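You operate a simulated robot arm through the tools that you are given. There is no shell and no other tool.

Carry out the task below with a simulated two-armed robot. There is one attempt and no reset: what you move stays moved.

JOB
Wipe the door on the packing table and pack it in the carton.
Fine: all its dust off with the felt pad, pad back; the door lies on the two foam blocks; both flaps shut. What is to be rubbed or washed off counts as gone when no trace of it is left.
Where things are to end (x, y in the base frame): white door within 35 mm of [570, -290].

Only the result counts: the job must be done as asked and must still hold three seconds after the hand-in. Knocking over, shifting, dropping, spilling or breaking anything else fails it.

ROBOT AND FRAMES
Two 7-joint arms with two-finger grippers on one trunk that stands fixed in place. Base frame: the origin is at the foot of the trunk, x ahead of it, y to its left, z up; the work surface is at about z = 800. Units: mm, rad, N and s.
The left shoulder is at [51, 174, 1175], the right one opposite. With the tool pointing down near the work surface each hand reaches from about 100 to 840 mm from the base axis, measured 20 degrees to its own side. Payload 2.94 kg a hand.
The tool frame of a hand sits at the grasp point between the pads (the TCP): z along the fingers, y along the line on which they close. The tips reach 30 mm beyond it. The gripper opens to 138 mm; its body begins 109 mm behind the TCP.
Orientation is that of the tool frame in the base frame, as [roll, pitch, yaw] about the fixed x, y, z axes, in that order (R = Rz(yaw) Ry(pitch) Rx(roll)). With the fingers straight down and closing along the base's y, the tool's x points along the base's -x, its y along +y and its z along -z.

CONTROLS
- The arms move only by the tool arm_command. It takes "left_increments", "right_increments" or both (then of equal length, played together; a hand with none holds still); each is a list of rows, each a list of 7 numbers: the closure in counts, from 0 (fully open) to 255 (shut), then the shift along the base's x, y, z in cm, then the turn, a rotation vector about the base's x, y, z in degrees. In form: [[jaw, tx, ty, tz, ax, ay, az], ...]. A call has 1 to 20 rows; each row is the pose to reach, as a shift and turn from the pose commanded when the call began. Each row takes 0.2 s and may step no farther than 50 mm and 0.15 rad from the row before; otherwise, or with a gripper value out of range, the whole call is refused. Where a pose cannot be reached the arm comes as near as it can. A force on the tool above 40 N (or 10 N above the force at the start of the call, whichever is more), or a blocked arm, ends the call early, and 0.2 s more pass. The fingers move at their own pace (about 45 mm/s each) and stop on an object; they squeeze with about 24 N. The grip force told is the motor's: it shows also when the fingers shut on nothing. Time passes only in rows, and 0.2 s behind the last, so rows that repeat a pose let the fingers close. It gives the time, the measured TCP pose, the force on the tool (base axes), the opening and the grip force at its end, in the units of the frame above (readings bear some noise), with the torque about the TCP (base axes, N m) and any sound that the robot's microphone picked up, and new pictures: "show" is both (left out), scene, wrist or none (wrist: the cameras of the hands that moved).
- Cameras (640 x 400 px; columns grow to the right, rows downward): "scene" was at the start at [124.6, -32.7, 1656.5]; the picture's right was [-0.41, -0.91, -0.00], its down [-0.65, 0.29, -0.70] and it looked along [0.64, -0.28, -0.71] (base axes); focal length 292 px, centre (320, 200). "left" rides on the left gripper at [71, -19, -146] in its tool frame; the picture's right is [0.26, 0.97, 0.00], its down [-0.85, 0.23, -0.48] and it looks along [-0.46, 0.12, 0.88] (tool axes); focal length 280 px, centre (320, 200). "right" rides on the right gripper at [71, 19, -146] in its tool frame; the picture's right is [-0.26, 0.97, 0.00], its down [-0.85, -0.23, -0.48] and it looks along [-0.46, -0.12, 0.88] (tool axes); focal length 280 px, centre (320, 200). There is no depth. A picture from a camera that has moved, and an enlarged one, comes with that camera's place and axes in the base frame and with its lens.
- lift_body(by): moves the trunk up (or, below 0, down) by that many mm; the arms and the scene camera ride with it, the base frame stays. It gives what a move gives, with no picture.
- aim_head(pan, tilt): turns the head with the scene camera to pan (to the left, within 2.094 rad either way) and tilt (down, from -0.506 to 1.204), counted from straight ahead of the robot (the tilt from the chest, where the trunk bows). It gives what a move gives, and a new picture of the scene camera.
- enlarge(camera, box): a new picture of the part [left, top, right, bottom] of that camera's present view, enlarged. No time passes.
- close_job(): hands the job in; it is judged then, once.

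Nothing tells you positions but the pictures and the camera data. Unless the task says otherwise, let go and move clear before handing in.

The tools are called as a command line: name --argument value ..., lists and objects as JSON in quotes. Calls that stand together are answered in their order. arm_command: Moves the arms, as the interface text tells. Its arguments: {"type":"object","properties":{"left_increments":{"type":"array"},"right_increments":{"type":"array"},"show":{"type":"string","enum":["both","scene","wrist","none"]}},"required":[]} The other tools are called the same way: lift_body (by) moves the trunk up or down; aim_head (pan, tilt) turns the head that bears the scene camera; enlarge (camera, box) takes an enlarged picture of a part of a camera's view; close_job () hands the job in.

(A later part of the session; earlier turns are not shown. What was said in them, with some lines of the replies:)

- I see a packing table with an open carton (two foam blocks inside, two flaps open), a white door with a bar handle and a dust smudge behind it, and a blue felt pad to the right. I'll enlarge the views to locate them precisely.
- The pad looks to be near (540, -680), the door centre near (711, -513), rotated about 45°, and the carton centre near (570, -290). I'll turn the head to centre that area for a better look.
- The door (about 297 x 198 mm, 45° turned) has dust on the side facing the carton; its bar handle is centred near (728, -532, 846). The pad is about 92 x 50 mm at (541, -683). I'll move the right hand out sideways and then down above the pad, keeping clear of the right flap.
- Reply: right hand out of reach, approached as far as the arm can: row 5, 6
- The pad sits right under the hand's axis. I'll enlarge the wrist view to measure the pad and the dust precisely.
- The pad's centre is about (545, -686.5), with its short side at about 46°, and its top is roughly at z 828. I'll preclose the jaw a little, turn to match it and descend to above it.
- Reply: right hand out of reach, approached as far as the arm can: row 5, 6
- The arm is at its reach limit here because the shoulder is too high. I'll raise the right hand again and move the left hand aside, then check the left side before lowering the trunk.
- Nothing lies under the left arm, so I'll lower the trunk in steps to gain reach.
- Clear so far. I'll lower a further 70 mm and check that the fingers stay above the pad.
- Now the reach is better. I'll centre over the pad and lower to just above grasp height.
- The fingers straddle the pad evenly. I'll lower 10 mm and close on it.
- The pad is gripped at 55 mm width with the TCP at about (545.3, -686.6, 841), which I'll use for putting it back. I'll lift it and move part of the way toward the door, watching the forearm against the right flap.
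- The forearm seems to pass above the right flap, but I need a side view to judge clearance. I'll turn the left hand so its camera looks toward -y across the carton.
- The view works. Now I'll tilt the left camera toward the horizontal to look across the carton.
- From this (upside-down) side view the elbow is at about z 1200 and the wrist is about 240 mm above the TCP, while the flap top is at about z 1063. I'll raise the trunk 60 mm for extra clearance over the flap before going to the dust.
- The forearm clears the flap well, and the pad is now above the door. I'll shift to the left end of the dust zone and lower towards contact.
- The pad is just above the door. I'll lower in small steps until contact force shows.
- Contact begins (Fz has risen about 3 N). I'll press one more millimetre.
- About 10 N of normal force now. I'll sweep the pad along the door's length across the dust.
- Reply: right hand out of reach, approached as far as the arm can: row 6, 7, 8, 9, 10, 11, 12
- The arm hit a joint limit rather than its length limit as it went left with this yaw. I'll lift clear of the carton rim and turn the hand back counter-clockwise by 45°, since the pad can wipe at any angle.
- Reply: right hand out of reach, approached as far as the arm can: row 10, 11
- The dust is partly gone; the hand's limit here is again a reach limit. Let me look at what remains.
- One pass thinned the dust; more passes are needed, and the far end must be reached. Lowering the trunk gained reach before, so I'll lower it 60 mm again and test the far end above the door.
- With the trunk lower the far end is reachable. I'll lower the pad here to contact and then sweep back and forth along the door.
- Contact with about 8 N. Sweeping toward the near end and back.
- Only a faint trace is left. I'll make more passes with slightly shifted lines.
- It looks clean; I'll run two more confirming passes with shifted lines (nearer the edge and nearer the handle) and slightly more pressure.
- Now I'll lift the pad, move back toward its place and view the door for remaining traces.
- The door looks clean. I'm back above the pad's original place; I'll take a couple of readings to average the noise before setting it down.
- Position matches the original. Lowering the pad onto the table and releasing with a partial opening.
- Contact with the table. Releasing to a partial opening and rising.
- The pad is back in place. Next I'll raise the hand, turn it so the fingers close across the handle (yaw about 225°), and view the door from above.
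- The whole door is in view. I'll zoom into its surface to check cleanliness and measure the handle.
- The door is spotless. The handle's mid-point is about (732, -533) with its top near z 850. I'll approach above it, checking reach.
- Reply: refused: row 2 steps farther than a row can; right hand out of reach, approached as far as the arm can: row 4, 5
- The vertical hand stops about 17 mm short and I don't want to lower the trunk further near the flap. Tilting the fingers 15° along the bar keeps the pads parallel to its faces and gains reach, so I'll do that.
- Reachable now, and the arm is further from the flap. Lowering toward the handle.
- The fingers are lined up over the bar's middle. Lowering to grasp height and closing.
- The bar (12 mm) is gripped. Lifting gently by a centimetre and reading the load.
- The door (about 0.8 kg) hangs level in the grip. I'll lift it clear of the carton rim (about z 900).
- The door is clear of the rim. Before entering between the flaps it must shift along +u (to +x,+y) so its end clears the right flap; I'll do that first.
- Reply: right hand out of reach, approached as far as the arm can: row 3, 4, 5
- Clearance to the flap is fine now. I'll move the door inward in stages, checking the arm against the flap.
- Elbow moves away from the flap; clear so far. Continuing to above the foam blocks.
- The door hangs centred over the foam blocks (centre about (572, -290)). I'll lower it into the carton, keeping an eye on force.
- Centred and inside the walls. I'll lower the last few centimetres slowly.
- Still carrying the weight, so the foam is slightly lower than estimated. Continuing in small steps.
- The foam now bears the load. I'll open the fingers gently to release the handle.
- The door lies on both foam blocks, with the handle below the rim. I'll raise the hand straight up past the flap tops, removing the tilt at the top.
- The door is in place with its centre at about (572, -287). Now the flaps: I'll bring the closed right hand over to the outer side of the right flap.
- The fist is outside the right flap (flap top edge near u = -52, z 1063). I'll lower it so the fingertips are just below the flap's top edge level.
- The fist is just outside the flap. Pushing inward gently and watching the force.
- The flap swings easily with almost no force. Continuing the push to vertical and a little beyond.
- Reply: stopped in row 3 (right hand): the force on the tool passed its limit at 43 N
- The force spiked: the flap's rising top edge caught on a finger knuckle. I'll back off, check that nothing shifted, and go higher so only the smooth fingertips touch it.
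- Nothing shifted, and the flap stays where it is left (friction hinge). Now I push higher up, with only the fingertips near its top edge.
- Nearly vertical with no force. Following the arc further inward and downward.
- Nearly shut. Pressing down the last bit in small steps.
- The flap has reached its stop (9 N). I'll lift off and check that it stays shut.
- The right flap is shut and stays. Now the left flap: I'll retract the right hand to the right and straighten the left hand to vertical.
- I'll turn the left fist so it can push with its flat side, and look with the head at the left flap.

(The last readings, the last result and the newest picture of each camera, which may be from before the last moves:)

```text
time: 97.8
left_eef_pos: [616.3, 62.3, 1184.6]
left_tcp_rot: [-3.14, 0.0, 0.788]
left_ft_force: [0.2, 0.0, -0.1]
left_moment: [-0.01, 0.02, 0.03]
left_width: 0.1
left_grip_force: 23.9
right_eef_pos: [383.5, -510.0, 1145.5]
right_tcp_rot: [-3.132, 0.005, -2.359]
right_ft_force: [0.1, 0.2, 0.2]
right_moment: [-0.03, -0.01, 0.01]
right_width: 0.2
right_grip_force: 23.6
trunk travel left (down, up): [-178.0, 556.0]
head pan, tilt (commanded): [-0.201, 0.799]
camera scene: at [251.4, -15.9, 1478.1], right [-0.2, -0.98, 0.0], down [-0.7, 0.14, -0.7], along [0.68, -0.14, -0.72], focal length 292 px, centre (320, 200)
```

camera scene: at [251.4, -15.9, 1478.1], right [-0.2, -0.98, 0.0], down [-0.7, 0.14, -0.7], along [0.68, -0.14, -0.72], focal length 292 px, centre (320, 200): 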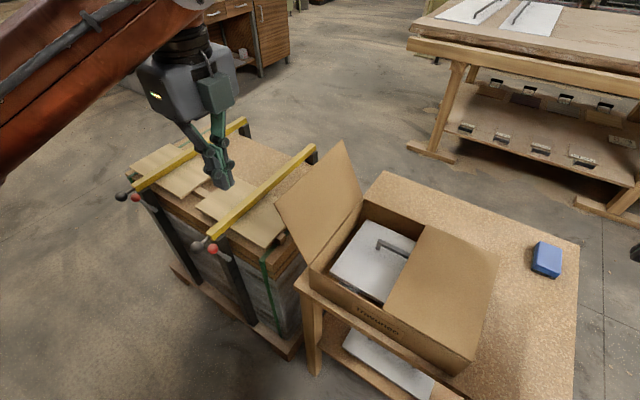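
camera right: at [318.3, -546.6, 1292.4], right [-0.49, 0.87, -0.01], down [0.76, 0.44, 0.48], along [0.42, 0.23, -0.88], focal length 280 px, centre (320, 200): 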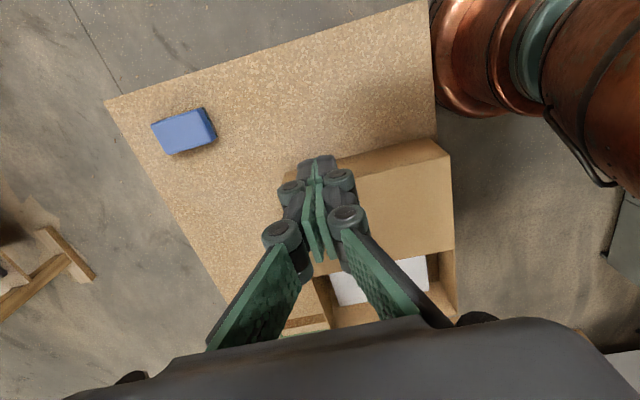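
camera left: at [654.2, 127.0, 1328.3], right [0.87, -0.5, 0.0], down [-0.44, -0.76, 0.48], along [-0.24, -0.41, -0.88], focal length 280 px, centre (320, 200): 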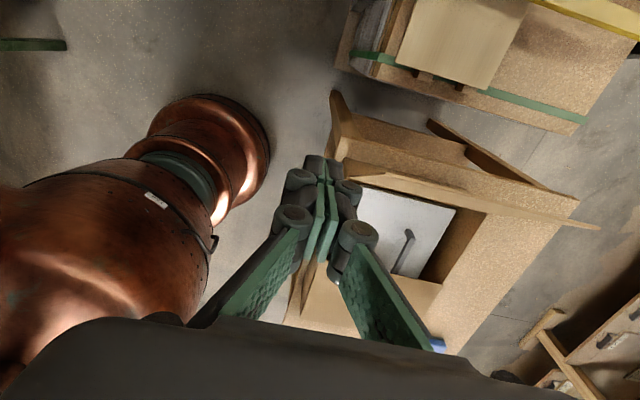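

The left fist is turned and closed. I'll move it to the outer side of the left flap, then down to its top-edge level.

arm_command --left_increments '[[255, 3.3, -1.5, 0, 0, 0, 0], [255, 6.6, -3.1, -1, 0, 0, 0], [255, 9.9, -4.7, -2, 0, 0, 0], [255, 13.2, -6.3, -3, 0, 0, 0], [255, 13.2, -6.3, -6, 0, 0, 0], [255, 13.2, -6.3, -10, 0, 0, 0]]' --show "both"

enlarge --camera "scene" --box '[160, 80, 480, 280]'

```text
time: 99.2
left_eef_pos: [750.4, -1.1, 1081.2]
left_tcp_rot: [-3.137, 0.001, 0.788]
left_ft_force: [0.4, -0.9, 0.0]
left_moment: [0.02, 0.05, 0.03]
left_width: 0.0
left_grip_force: 24.0
left hand out of reach, approached as far as the arm can: row 3, 4, 5
right_eef_pos: [386.7, -510.7, 1144.2]
right_tcp_rot: [-3.137, 0.003, -2.36]
right_ft_force: [0.2, -1.5, 0.2]
right_moment: [0.04, 0.05, 0.03]
right_width: 0.1
right_grip_force: 23.9
trunk travel left (down, up): [-178.0, 556.0]
head pan, tilt (commanded): [-0.201, 0.799]
camera scene: at [254.6, -17.0, 1477.3], right [-0.2, -0.98, 0.0], down [-0.7, 0.14, -0.7], along [0.68, -0.14, -0.72], focal length 292 px, centre (320, 200)
camera left: at [788.0, 63.1, 1226.2], right [0.87, -0.49, 0.0], down [-0.43, -0.76, 0.48], along [-0.24, -0.41, -0.88], focal length 280 px, centre (320, 200)
```

scene: 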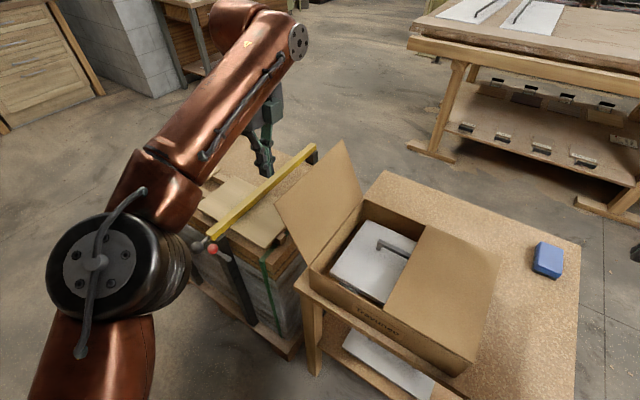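
left: 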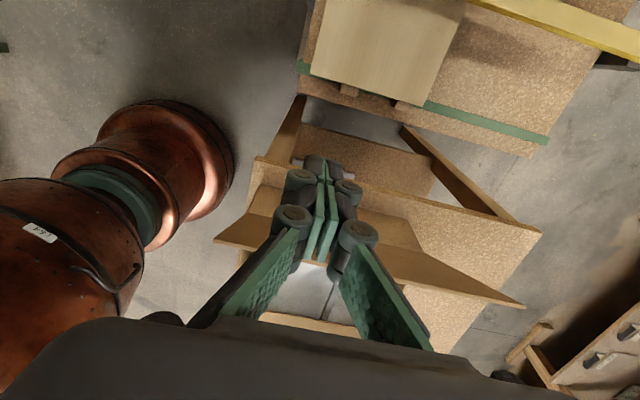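

```text
2.00 times, centred on (320, 180) of scene
camera zoom: at [254.6, -17.0, 1477.3], right [-0.2, -0.98, 0.0], down [-0.7, 0.14, -0.7], along [0.68, -0.14, -0.72], focal length 585 px, centre (320, 240)
```

zoom: 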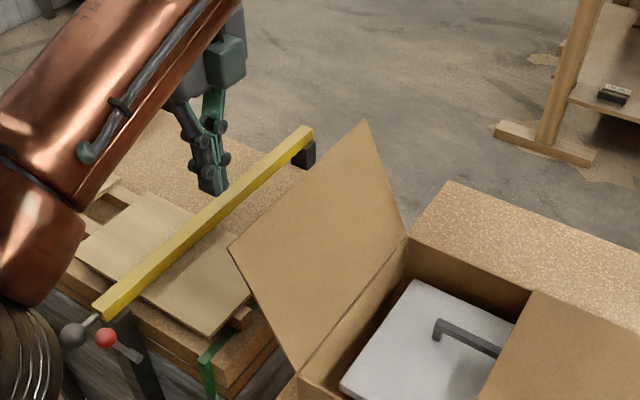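

The fist is outside the left flap near its top edge. Pushing gently toward the carton, rising slightly as the flap comes up.

arm_command --left_increments '[[255, -1.1, -1.1, -0.2, 0, 0, 0], [255, -2.12, -2.12, -0.2, 0, 0, 0], [255, -3.0, -3.0, -0.2, 0, 0, 0], [255, -3.8, -3.8, -0.1, 0, 0, 0], [255, -4.6, -4.6, 0, 0, 0, 0], [255, -5.4, -5.4, 0.2, 0, 0, 0]]' --show "both"

enlarge --camera "scene" --box '[160, 80, 480, 280]'

```text
time: 100.7
left_eef_pos: [694.9, -54.0, 1086.3]
left_tcp_rot: [-3.14, 0.0, 0.785]
left_ft_force: [0.3, -1.2, 0.4]
left_moment: [0.03, -0.03, -0.02]
left_width: 0.0
left_grip_force: 24.3
right_eef_pos: [382.7, -510.8, 1144.4]
right_tcp_rot: [-3.132, 0.005, -2.36]
right_ft_force: [0.0, 0.1, 0.8]
right_moment: [0.05, 0.04, 0.02]
right_width: 0.0
right_grip_force: 23.9
trunk travel left (down, up): [-178.0, 556.0]
head pan, tilt (commanded): [-0.201, 0.799]
camera scene: at [251.3, -16.5, 1478.1], right [-0.2, -0.98, 0.0], down [-0.7, 0.14, -0.7], along [0.68, -0.14, -0.72], focal length 292 px, centre (320, 200)
camera left: at [731.0, 9.3, 1231.4], right [0.87, -0.5, 0.0], down [-0.44, -0.76, 0.48], along [-0.24, -0.41, -0.88], focal length 280 px, centre (320, 200)
```

scene: 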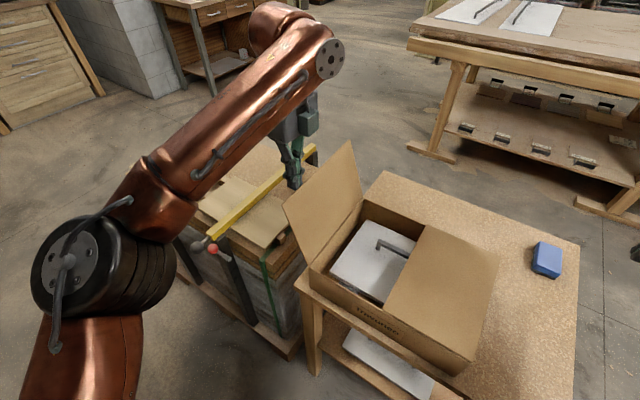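
left: 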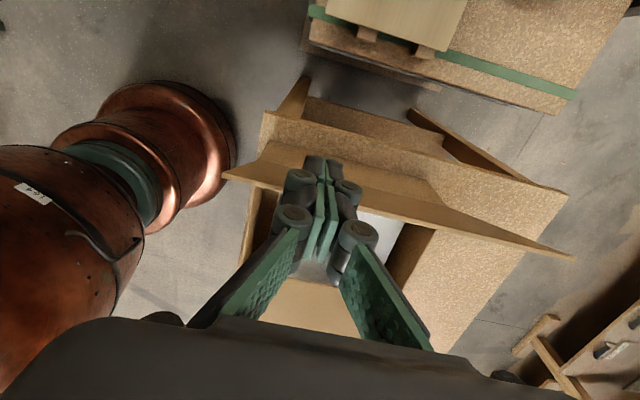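

```text
2.00 times, centred on (320, 180) of scene
camera zoom: at [251.3, -16.5, 1478.1], right [-0.2, -0.98, 0.0], down [-0.7, 0.14, -0.7], along [0.68, -0.14, -0.72], focal length 585 px, centre (320, 240)
```

zoom: 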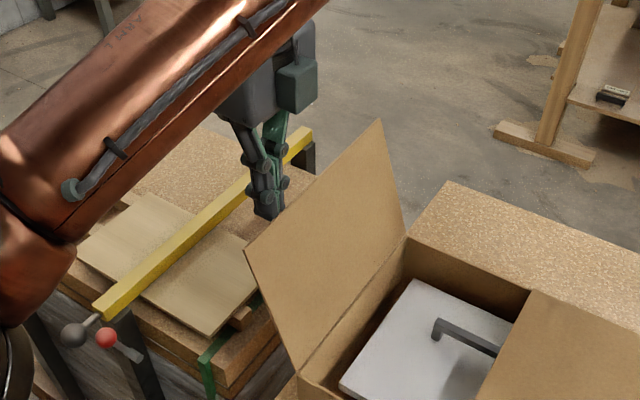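

The flap is moving. Continuing to vertical.

arm_command --left_increments '[[255, -0.8, -0.8, 0.1, 0, 0, 0], [255, -1.6, -1.6, 0.2, 0, 0, 0], [255, -2.4, -2.4, 0.3, 0, 0, 0], [255, -3.2, -3.2, 0.4, 0, 0, 0], [255, -4.0, -4.0, 0.4, 0, 0, 0], [255, -4.7, -4.7, 0.4, 0, 0, 0]]' --show "scene"

enlarge --camera "scene" --box '[160, 80, 480, 280]'

```text
time: 102.0
left_eef_pos: [648.5, -101.3, 1089.7]
left_tcp_rot: [-3.139, 0.0, 0.788]
left_ft_force: [-0.2, 0.3, 0.0]
left_moment: [-0.01, 0.04, 0.0]
left_width: 0.1
left_grip_force: 23.8
right_eef_pos: [383.5, -510.1, 1144.9]
right_tcp_rot: [-3.133, 0.007, -2.36]
right_ft_force: [0.9, 1.0, 0.1]
right_moment: [0.01, 0.03, 0.0]
right_width: 0.0
right_grip_force: 24.2
trunk travel left (down, up): [-178.0, 556.0]
head pan, tilt (commanded): [-0.201, 0.799]
camera scene: at [251.5, -16.3, 1478.1], right [-0.2, -0.98, 0.0], down [-0.7, 0.14, -0.7], along [0.68, -0.14, -0.72], focal length 292 px, centre (320, 200)
```

scene: 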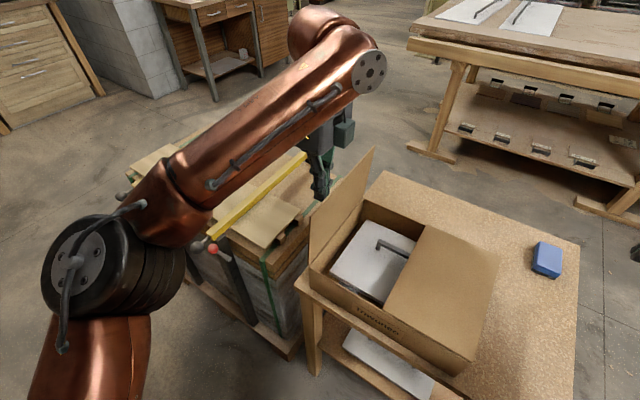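

```text
2.00 times, centred on (320, 180) of scene
camera zoom: at [251.5, -16.3, 1478.1], right [-0.2, -0.98, 0.0], down [-0.7, 0.14, -0.7], along [0.68, -0.14, -0.72], focal length 585 px, centre (320, 240)
```

zoom: 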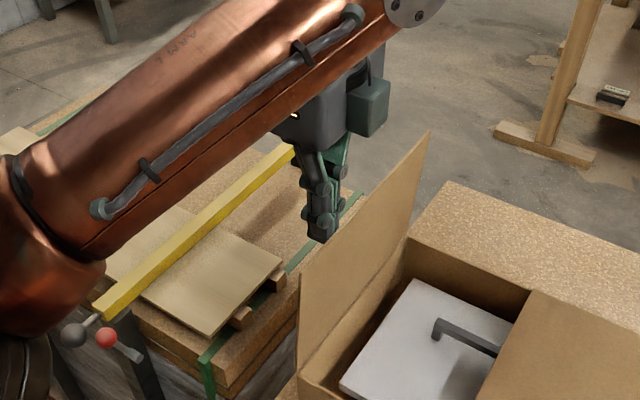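

Vertical now. Following the arc over and down.

arm_command --left_increments '[[255, -0.8, -0.8, 0, 0, 0, 0], [255, -1.57, -1.57, -0.15, 0, 0, 0], [255, -2.25, -2.25, -0.3, 0, 0, 0], [255, -2.93, -2.93, -0.5, 0, 0, 0], [255, -3.6, -3.6, -0.8, 0, 0, 0], [255, -4.3, -4.3, -1.15, 0, 0, 0], [255, -5.0, -5.0, -1.6, 0, 0, 0], [255, -5.66, -5.66, -2.05, 0, 0, 0]]' --show "scene"

enlarge --camera "scene" --box '[200, 80, 520, 280]'

```text
time: 103.8
left_eef_pos: [590.7, -157.5, 1068.6]
left_tcp_rot: [-3.141, -0.001, 0.786]
left_ft_force: [0.0, 0.5, 0.3]
left_moment: [-0.02, 0.03, 0.0]
left_width: 0.2
left_grip_force: 24.1
right_eef_pos: [382.7, -510.6, 1145.6]
right_tcp_rot: [-3.133, 0.006, -2.358]
right_ft_force: [0.4, -0.1, -0.4]
right_moment: [0.0, -0.02, 0.0]
right_width: 0.0
right_grip_force: 23.7
trunk travel left (down, up): [-178.0, 556.0]
head pan, tilt (commanded): [-0.201, 0.799]
camera scene: at [251.6, -16.4, 1478.0], right [-0.2, -0.98, 0.0], down [-0.7, 0.14, -0.7], along [0.68, -0.14, -0.72], focal length 292 px, centre (320, 200)
```

scene: 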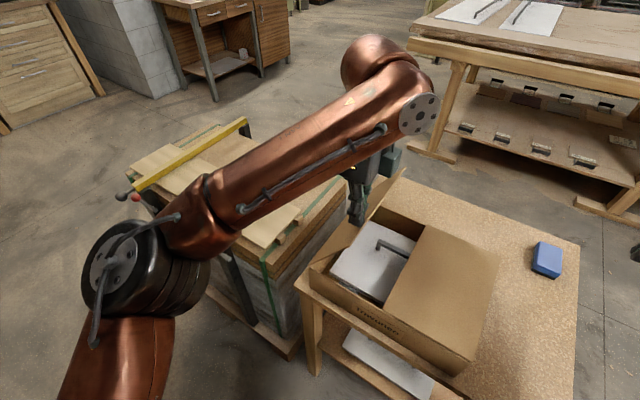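

```text
2.00 times, centred on (360, 180) of scene
camera zoom: at [251.6, -16.4, 1478.0], right [-0.2, -0.98, 0.0], down [-0.7, 0.14, -0.7], along [0.68, -0.14, -0.72], focal length 585 px, centre (240, 240)
```

zoom: 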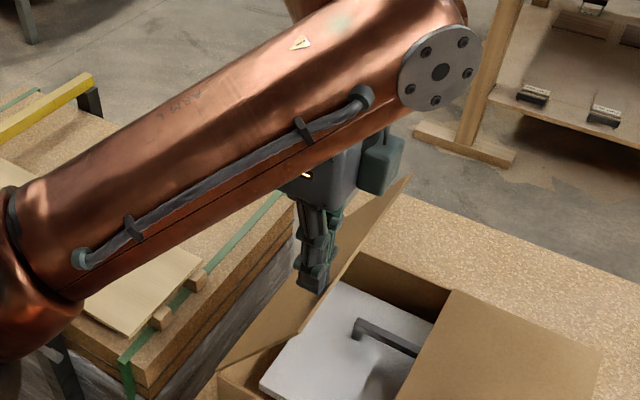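

arm_command --left_increments '[[255, -0.55, -0.55, -0.5, 0, 0, 0], [255, -1.1, -1.1, -1.1, 0, 0, 0], [255, -1.7, -1.7, -1.8, 0, 0, 0], [255, -2.3, -2.3, -2.55, 0, 0, 0], [255, -2.75, -2.75, -3.3, 0, 0, 0], [255, -3.2, -3.2, -4.0, 0, 0, 0], [255, -3.65, -3.65, -4.9, 0, 0, 0], [255, -4.1, -4.1, -5.8, 0, 0, 0]]' --show "both"

enlarge --camera "scene" --box '[200, 130, 520, 330]'

```text
time: 105.7
left_eef_pos: [550.6, -198.6, 1010.3]
left_tcp_rot: [-3.141, 0.0, 0.786]
left_ft_force: [-0.3, 0.1, -0.2]
left_moment: [0.0, 0.01, -0.01]
left_width: 0.0
left_grip_force: 23.8
right_eef_pos: [384.0, -511.1, 1145.0]
right_tcp_rot: [-3.131, 0.005, -2.36]
right_ft_force: [0.2, -0.7, 0.5]
right_moment: [0.01, 0.0, 0.02]
right_width: 0.1
right_grip_force: 23.6
trunk travel left (down, up): [-178.0, 556.0]
head pan, tilt (commanded): [-0.201, 0.799]
camera scene: at [251.7, -16.5, 1478.0], right [-0.2, -0.98, 0.0], down [-0.7, 0.14, -0.7], along [0.68, -0.14, -0.72], focal length 292 px, centre (320, 200)
camera left: at [587.1, -134.9, 1155.3], right [0.87, -0.5, 0.0], down [-0.43, -0.76, 0.48], along [-0.24, -0.41, -0.88], focal length 280 px, centre (320, 200)
```

scene: 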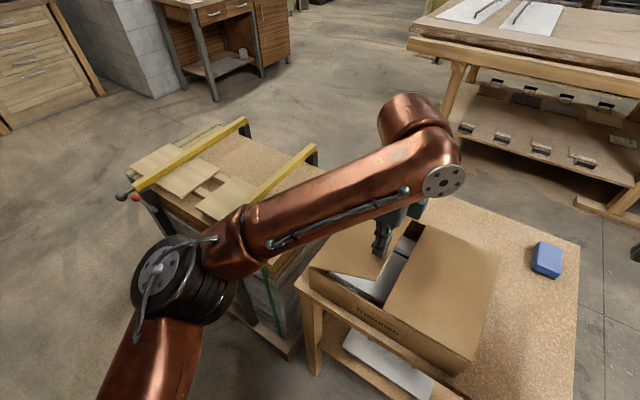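
left: 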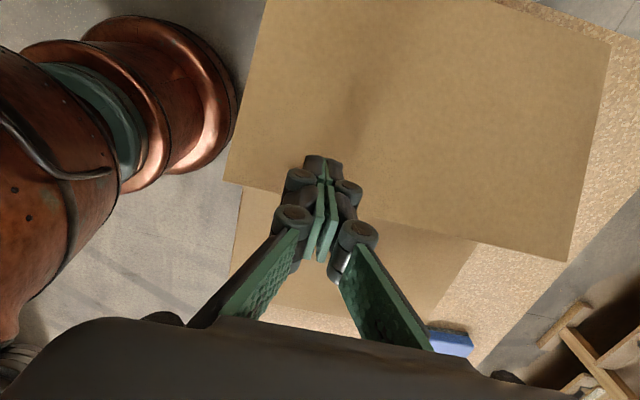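

```text
2.00 times, centred on (360, 230) of scene
camera zoom: at [251.7, -16.5, 1478.0], right [-0.2, -0.98, 0.0], down [-0.7, 0.14, -0.7], along [0.68, -0.14, -0.72], focal length 585 px, centre (240, 140)
```

zoom: 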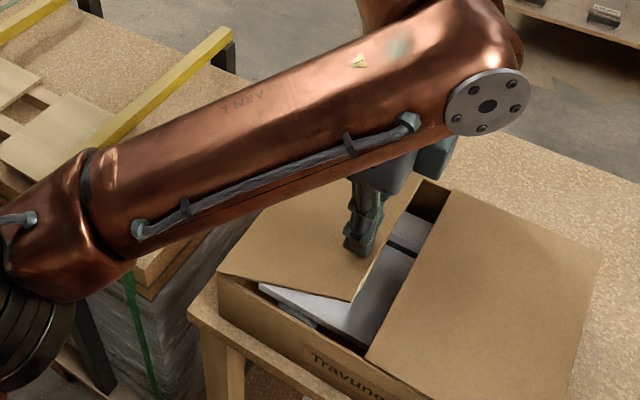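

arm_command --left_increments '[[255, -0.35, -0.35, -1.0, 0, 0, 0], [255, -0.72, -0.72, -2.0, 0, 0, 0], [255, -0.95, -0.95, -3.0, 0, 0, 0], [255, -1.16, -1.16, -3.9, 0, 0, 0], [255, -1.3, -1.3, -4.8, 0, 0, 0], [255, -1.43, -1.43, -5.6, 0, 0, 0]]' --show "both"

enlarge --camera "scene" --box '[200, 130, 520, 330]'

```text
time: 107.0
left_eef_pos: [535.9, -212.2, 955.2]
left_tcp_rot: [-3.14, 0.001, 0.786]
left_ft_force: [0.2, 0.8, -0.3]
left_moment: [-0.01, 0.0, 0.03]
left_width: 0.1
left_grip_force: 23.7
right_eef_pos: [383.9, -509.9, 1145.1]
right_tcp_rot: [-3.133, 0.005, -2.359]
right_ft_force: [0.3, 0.3, 0.4]
right_moment: [-0.03, 0.0, 0.0]
right_width: 0.0
right_grip_force: 24.0
trunk travel left (down, up): [-178.0, 556.0]
head pan, tilt (commanded): [-0.201, 0.799]
camera scene: at [251.7, -16.4, 1478.0], right [-0.2, -0.98, 0.0], down [-0.7, 0.14, -0.7], along [0.68, -0.14, -0.72], focal length 292 px, centre (320, 200)
camera left: at [572.7, -149.2, 1100.0], right [0.87, -0.5, 0.0], down [-0.44, -0.76, 0.48], along [-0.24, -0.41, -0.88], focal length 280 px, centre (320, 200)
```

scene: 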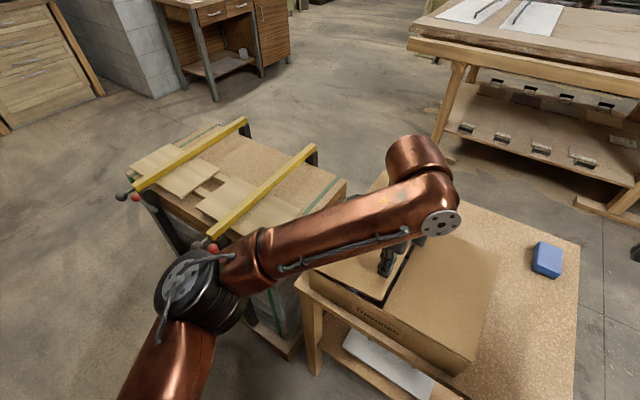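
left: 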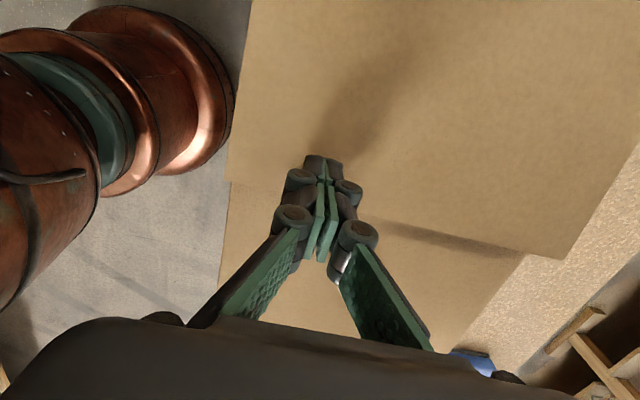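

```text
2.00 times, centred on (360, 230) of scene
camera zoom: at [251.7, -16.4, 1478.0], right [-0.2, -0.98, 0.0], down [-0.7, 0.14, -0.7], along [0.68, -0.14, -0.72], focal length 585 px, centre (240, 140)
```

zoom: 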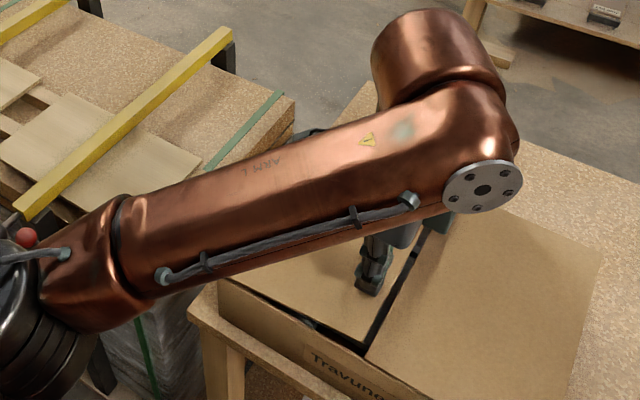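

Nearly shut. Pressing the last bit in small steps.

arm_command --left_increments '[[255, 0, 0, -0.6, 0, 0, 0], [255, 0, 0, -1.2, 0, 0, 0], [255, 0, 0, -1.8, 0, 0, 0], [255, 0, 0, -2.2, 0, 0, 0], [255, 0, 0, -2.2, 0, 0, 0]]' --show "none"

arm_command --left_increments '[[255, 0, 0, -0.2, 0, 0, 0], [255, 0, 0, -0.4, 0, 0, 0], [255, 0, 0, -0.4, 0, 0, 0]]' --show "none"

```text
time: 108.2
left_eef_pos: [536.3, -213.4, 932.5]
left_tcp_rot: [3.142, -0.001, 0.787]
left_ft_force: [1.0, 0.1, -0.2]
left_moment: [-0.03, -0.02, 0.01]
left_width: 0.0
left_grip_force: 23.8
right_eef_pos: [383.6, -510.0, 1145.6]
right_tcp_rot: [-3.134, 0.008, -2.36]
right_ft_force: [0.7, 0.2, -0.2]
right_moment: [0.02, 0.0, -0.02]
right_width: 0.2
right_grip_force: 23.8
trunk travel left (down, up): [-178.0, 556.0]
head pan, tilt (commanded): [-0.201, 0.799]
```

```text
time: 109.0
left_eef_pos: [536.3, -212.0, 929.4]
left_tcp_rot: [-3.138, -0.001, 0.788]
left_ft_force: [0.6, -0.1, -0.4]
left_moment: [-0.03, -0.01, 0.01]
left_width: 0.0
left_grip_force: 24.0
right_eef_pos: [382.9, -511.0, 1145.6]
right_tcp_rot: [-3.133, 0.004, -2.361]
right_ft_force: [-0.8, 0.8, 0.0]
right_moment: [-0.01, -0.03, 0.03]
right_width: 0.0
right_grip_force: 24.0
trunk travel left (down, up): [-178.0, 556.0]
head pan, tilt (commanded): [-0.201, 0.799]
```

arm_command --left_increments '[[255, 0, 0, -0.15, 0, 0, 0], [255, 0, 0, -0.3, 0, 0, 0], [255, 0, 0, -0.3, 0, 0, 0]]' --show "none"

arm_command --left_increments '[[255, 0, 0, -0.1, 0, 0, 0], [255, 0, 0, -0.2, 0, 0, 0], [255, 0, 0, -0.2, 0, 0, 0]]' --show "wrist"

```text
time: 109.8
left_eef_pos: [535.7, -212.0, 927.0]
left_tcp_rot: [3.142, 0.0, 0.787]
left_ft_force: [1.2, -2.1, 7.0]
left_moment: [0.04, -0.06, 0.0]
left_width: 5.8
left_grip_force: 24.3
right_eef_pos: [381.6, -509.7, 1145.2]
right_tcp_rot: [-3.132, 0.005, -2.358]
right_ft_force: [0.5, 0.3, 0.4]
right_moment: [-0.01, -0.01, 0.02]
right_width: 0.0
right_grip_force: 24.0
trunk travel left (down, up): [-178.0, 556.0]
head pan, tilt (commanded): [-0.201, 0.799]
```

```text
time: 110.7
left_eef_pos: [536.0, -211.9, 924.9]
left_tcp_rot: [3.14, 0.001, 0.787]
left_ft_force: [4.3, -3.5, 20.4]
left_moment: [0.07, -0.25, -0.03]
left_width: 6.0
left_grip_force: 24.1
right_eef_pos: [381.7, -510.4, 1145.9]
right_tcp_rot: [-3.135, 0.006, -2.358]
right_ft_force: [-0.3, -0.5, 0.5]
right_moment: [-0.03, -0.02, 0.0]
right_width: 0.0
right_grip_force: 23.5
trunk travel left (down, up): [-178.0, 556.0]
head pan, tilt (commanded): [-0.201, 0.799]
camera left: at [571.9, -148.4, 1070.6], right [0.87, -0.5, 0.0], down [-0.44, -0.76, 0.48], along [-0.23, -0.41, -0.88], focal length 280 px, centre (320, 200)
```

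left: 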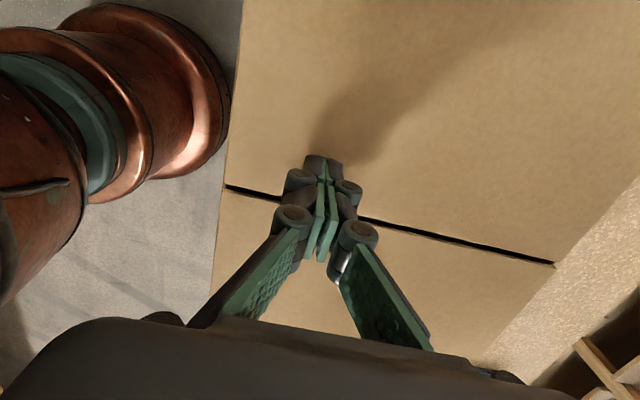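

The left flap has reached its stop. Lifting the left hand clear and retracting it.

arm_command --left_increments '[[255, 0, 0, 0.4, 0, 0, 0], [255, 0, 0, 1.5, 0, 0, 0], [255, 0, 0, 4, 0, 0, 0], [255, 0, 0, 8, 0, 0, 0], [255, 0, 0, 12, 0, 0, 0], [255, 0, 0, 16, 0, 0, 0], [255, 0, 0, 20, 0, 0, 0], [255, -0.5, 3, 23, 0, 0, 0], [255, -1, 7, 25, 0, 0, 0], [255, -2, 11, 26, 0, 0, 0], [255, -3, 15, 27, 0, 0, 0], [255, -4, 19, 28, 0, 0, 0], [255, -4, 23, 28, 0, 0, 0]]' --show "both"

aim_head --pan -0.55 --tilt 0.85

enlarge --camera "scene" --box '[160, 120, 480, 320]'

enlarge --camera "right" --box '[80, 0, 480, 250]'

```text
time: 113.5
left_eef_pos: [495.0, 18.8, 1204.7]
left_tcp_rot: [-3.14, 0.001, 0.786]
left_ft_force: [-0.4, 0.8, 0.8]
left_moment: [-0.06, 0.03, 0.02]
left_width: 0.0
left_grip_force: 23.9
right_eef_pos: [384.2, -507.4, 1147.1]
right_tcp_rot: [-3.132, 0.003, -2.359]
right_ft_force: [0.0, -0.7, 0.5]
right_moment: [-0.03, 0.01, 0.0]
right_width: 0.2
right_grip_force: 24.0
trunk travel left (down, up): [-178.0, 556.0]
head pan, tilt (commanded): [-0.201, 0.799]
camera scene: at [251.4, -13.8, 1478.0], right [-0.2, -0.98, 0.0], down [-0.7, 0.14, -0.7], along [0.68, -0.14, -0.72], focal length 292 px, centre (320, 200)
camera left: at [532.3, 84.1, 1348.7], right [0.87, -0.5, 0.0], down [-0.44, -0.76, 0.48], along [-0.24, -0.41, -0.88], focal length 280 px, centre (320, 200)
```

scene: 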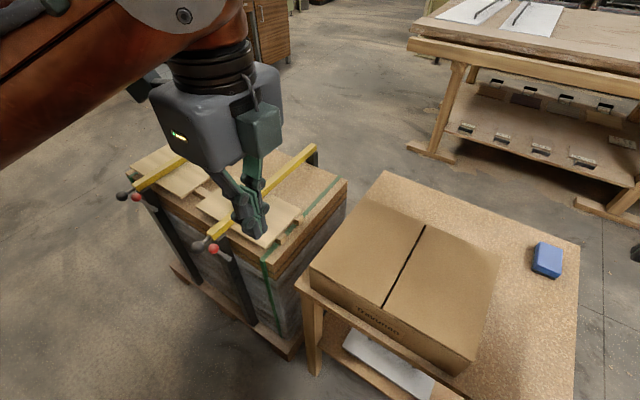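
left: 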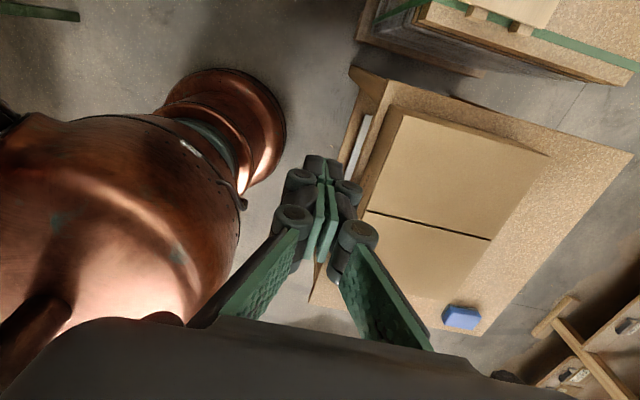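

```text
time: 114.3
left_eef_pos: [496.8, 17.2, 1203.8]
left_tcp_rot: [-3.14, 0.001, 0.789]
left_ft_force: [0.5, 0.8, 0.2]
left_moment: [-0.02, 0.04, 0.03]
left_width: 0.0
left_grip_force: 23.5
right_eef_pos: [383.0, -510.6, 1145.3]
right_tcp_rot: [-3.133, 0.004, -2.36]
right_ft_force: [0.1, -0.7, 0.3]
right_moment: [-0.01, 0.01, 0.0]
right_width: 0.0
right_grip_force: 23.9
trunk travel left (down, up): [-178.0, 556.0]
head pan, tilt (commanded): [-0.55, 0.85]
camera scene: at [238.9, -40.0, 1474.1], right [-0.52, -0.85, 0.0], down [-0.64, 0.39, -0.66], along [0.56, -0.34, -0.75], focal length 292 px, centre (320, 200)
```

scene: 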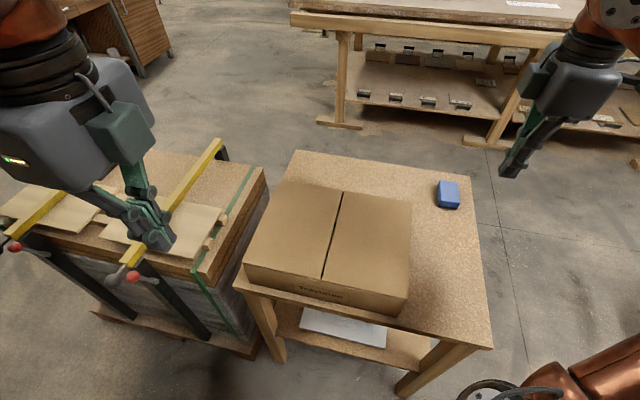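

```text
2.00 times, centred on (320, 220) of scene
camera zoom: at [238.9, -40.0, 1474.1], right [-0.52, -0.85, 0.0], down [-0.64, 0.39, -0.66], along [0.56, -0.34, -0.75], focal length 585 px, centre (320, 160)
```

zoom: 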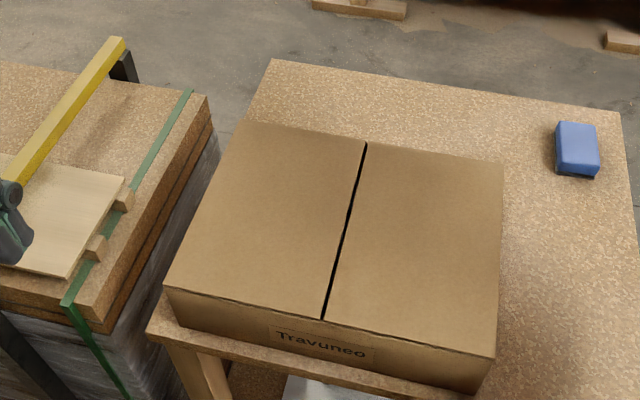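

```text
1.60 times, centred on (280, 125) of right
camera zoom: at [318.0, -546.1, 1292.8], right [-0.49, 0.87, -0.01], down [0.76, 0.44, 0.48], along [0.42, 0.23, -0.88], focal length 449 px, centre (384, 320)
```

zoom: 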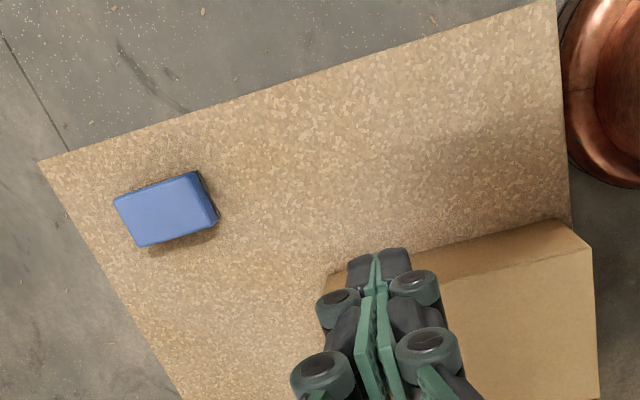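

Both flaps lie flat and shut, the pad is back in its place, the carton has not moved, and both hands are clear. Handing the job in.

close_job

```text
The job is handed in.
```

The job is handed in: the door is wiped clean and packed in the carton with both flaps shut. I don't have the verdict on it.

- **Dust:** After several passes with the felt pad, a close wrist-camera view of the whole front face showed no trace left.
- **Pad:** It is back where it started, to within a few millimetres by the hand readings.
- **Door:** It lies on the two foam blocks with its centre at about (572, -286), measured from the pictures before the flaps were closed. The target was [570, -290] within 35 mm.
- **Flaps:** Both were pushed down to their stops and stayed flat after I moved the hands away.

While closing the right flap, its edge caught on a finger knuckle and the force reached 43 N, which stopped that move. I backed off and compared pictures; the carton and door had not shifted. The second try went through with almost no force.

Both hands were clear of the carton at the hand-in.
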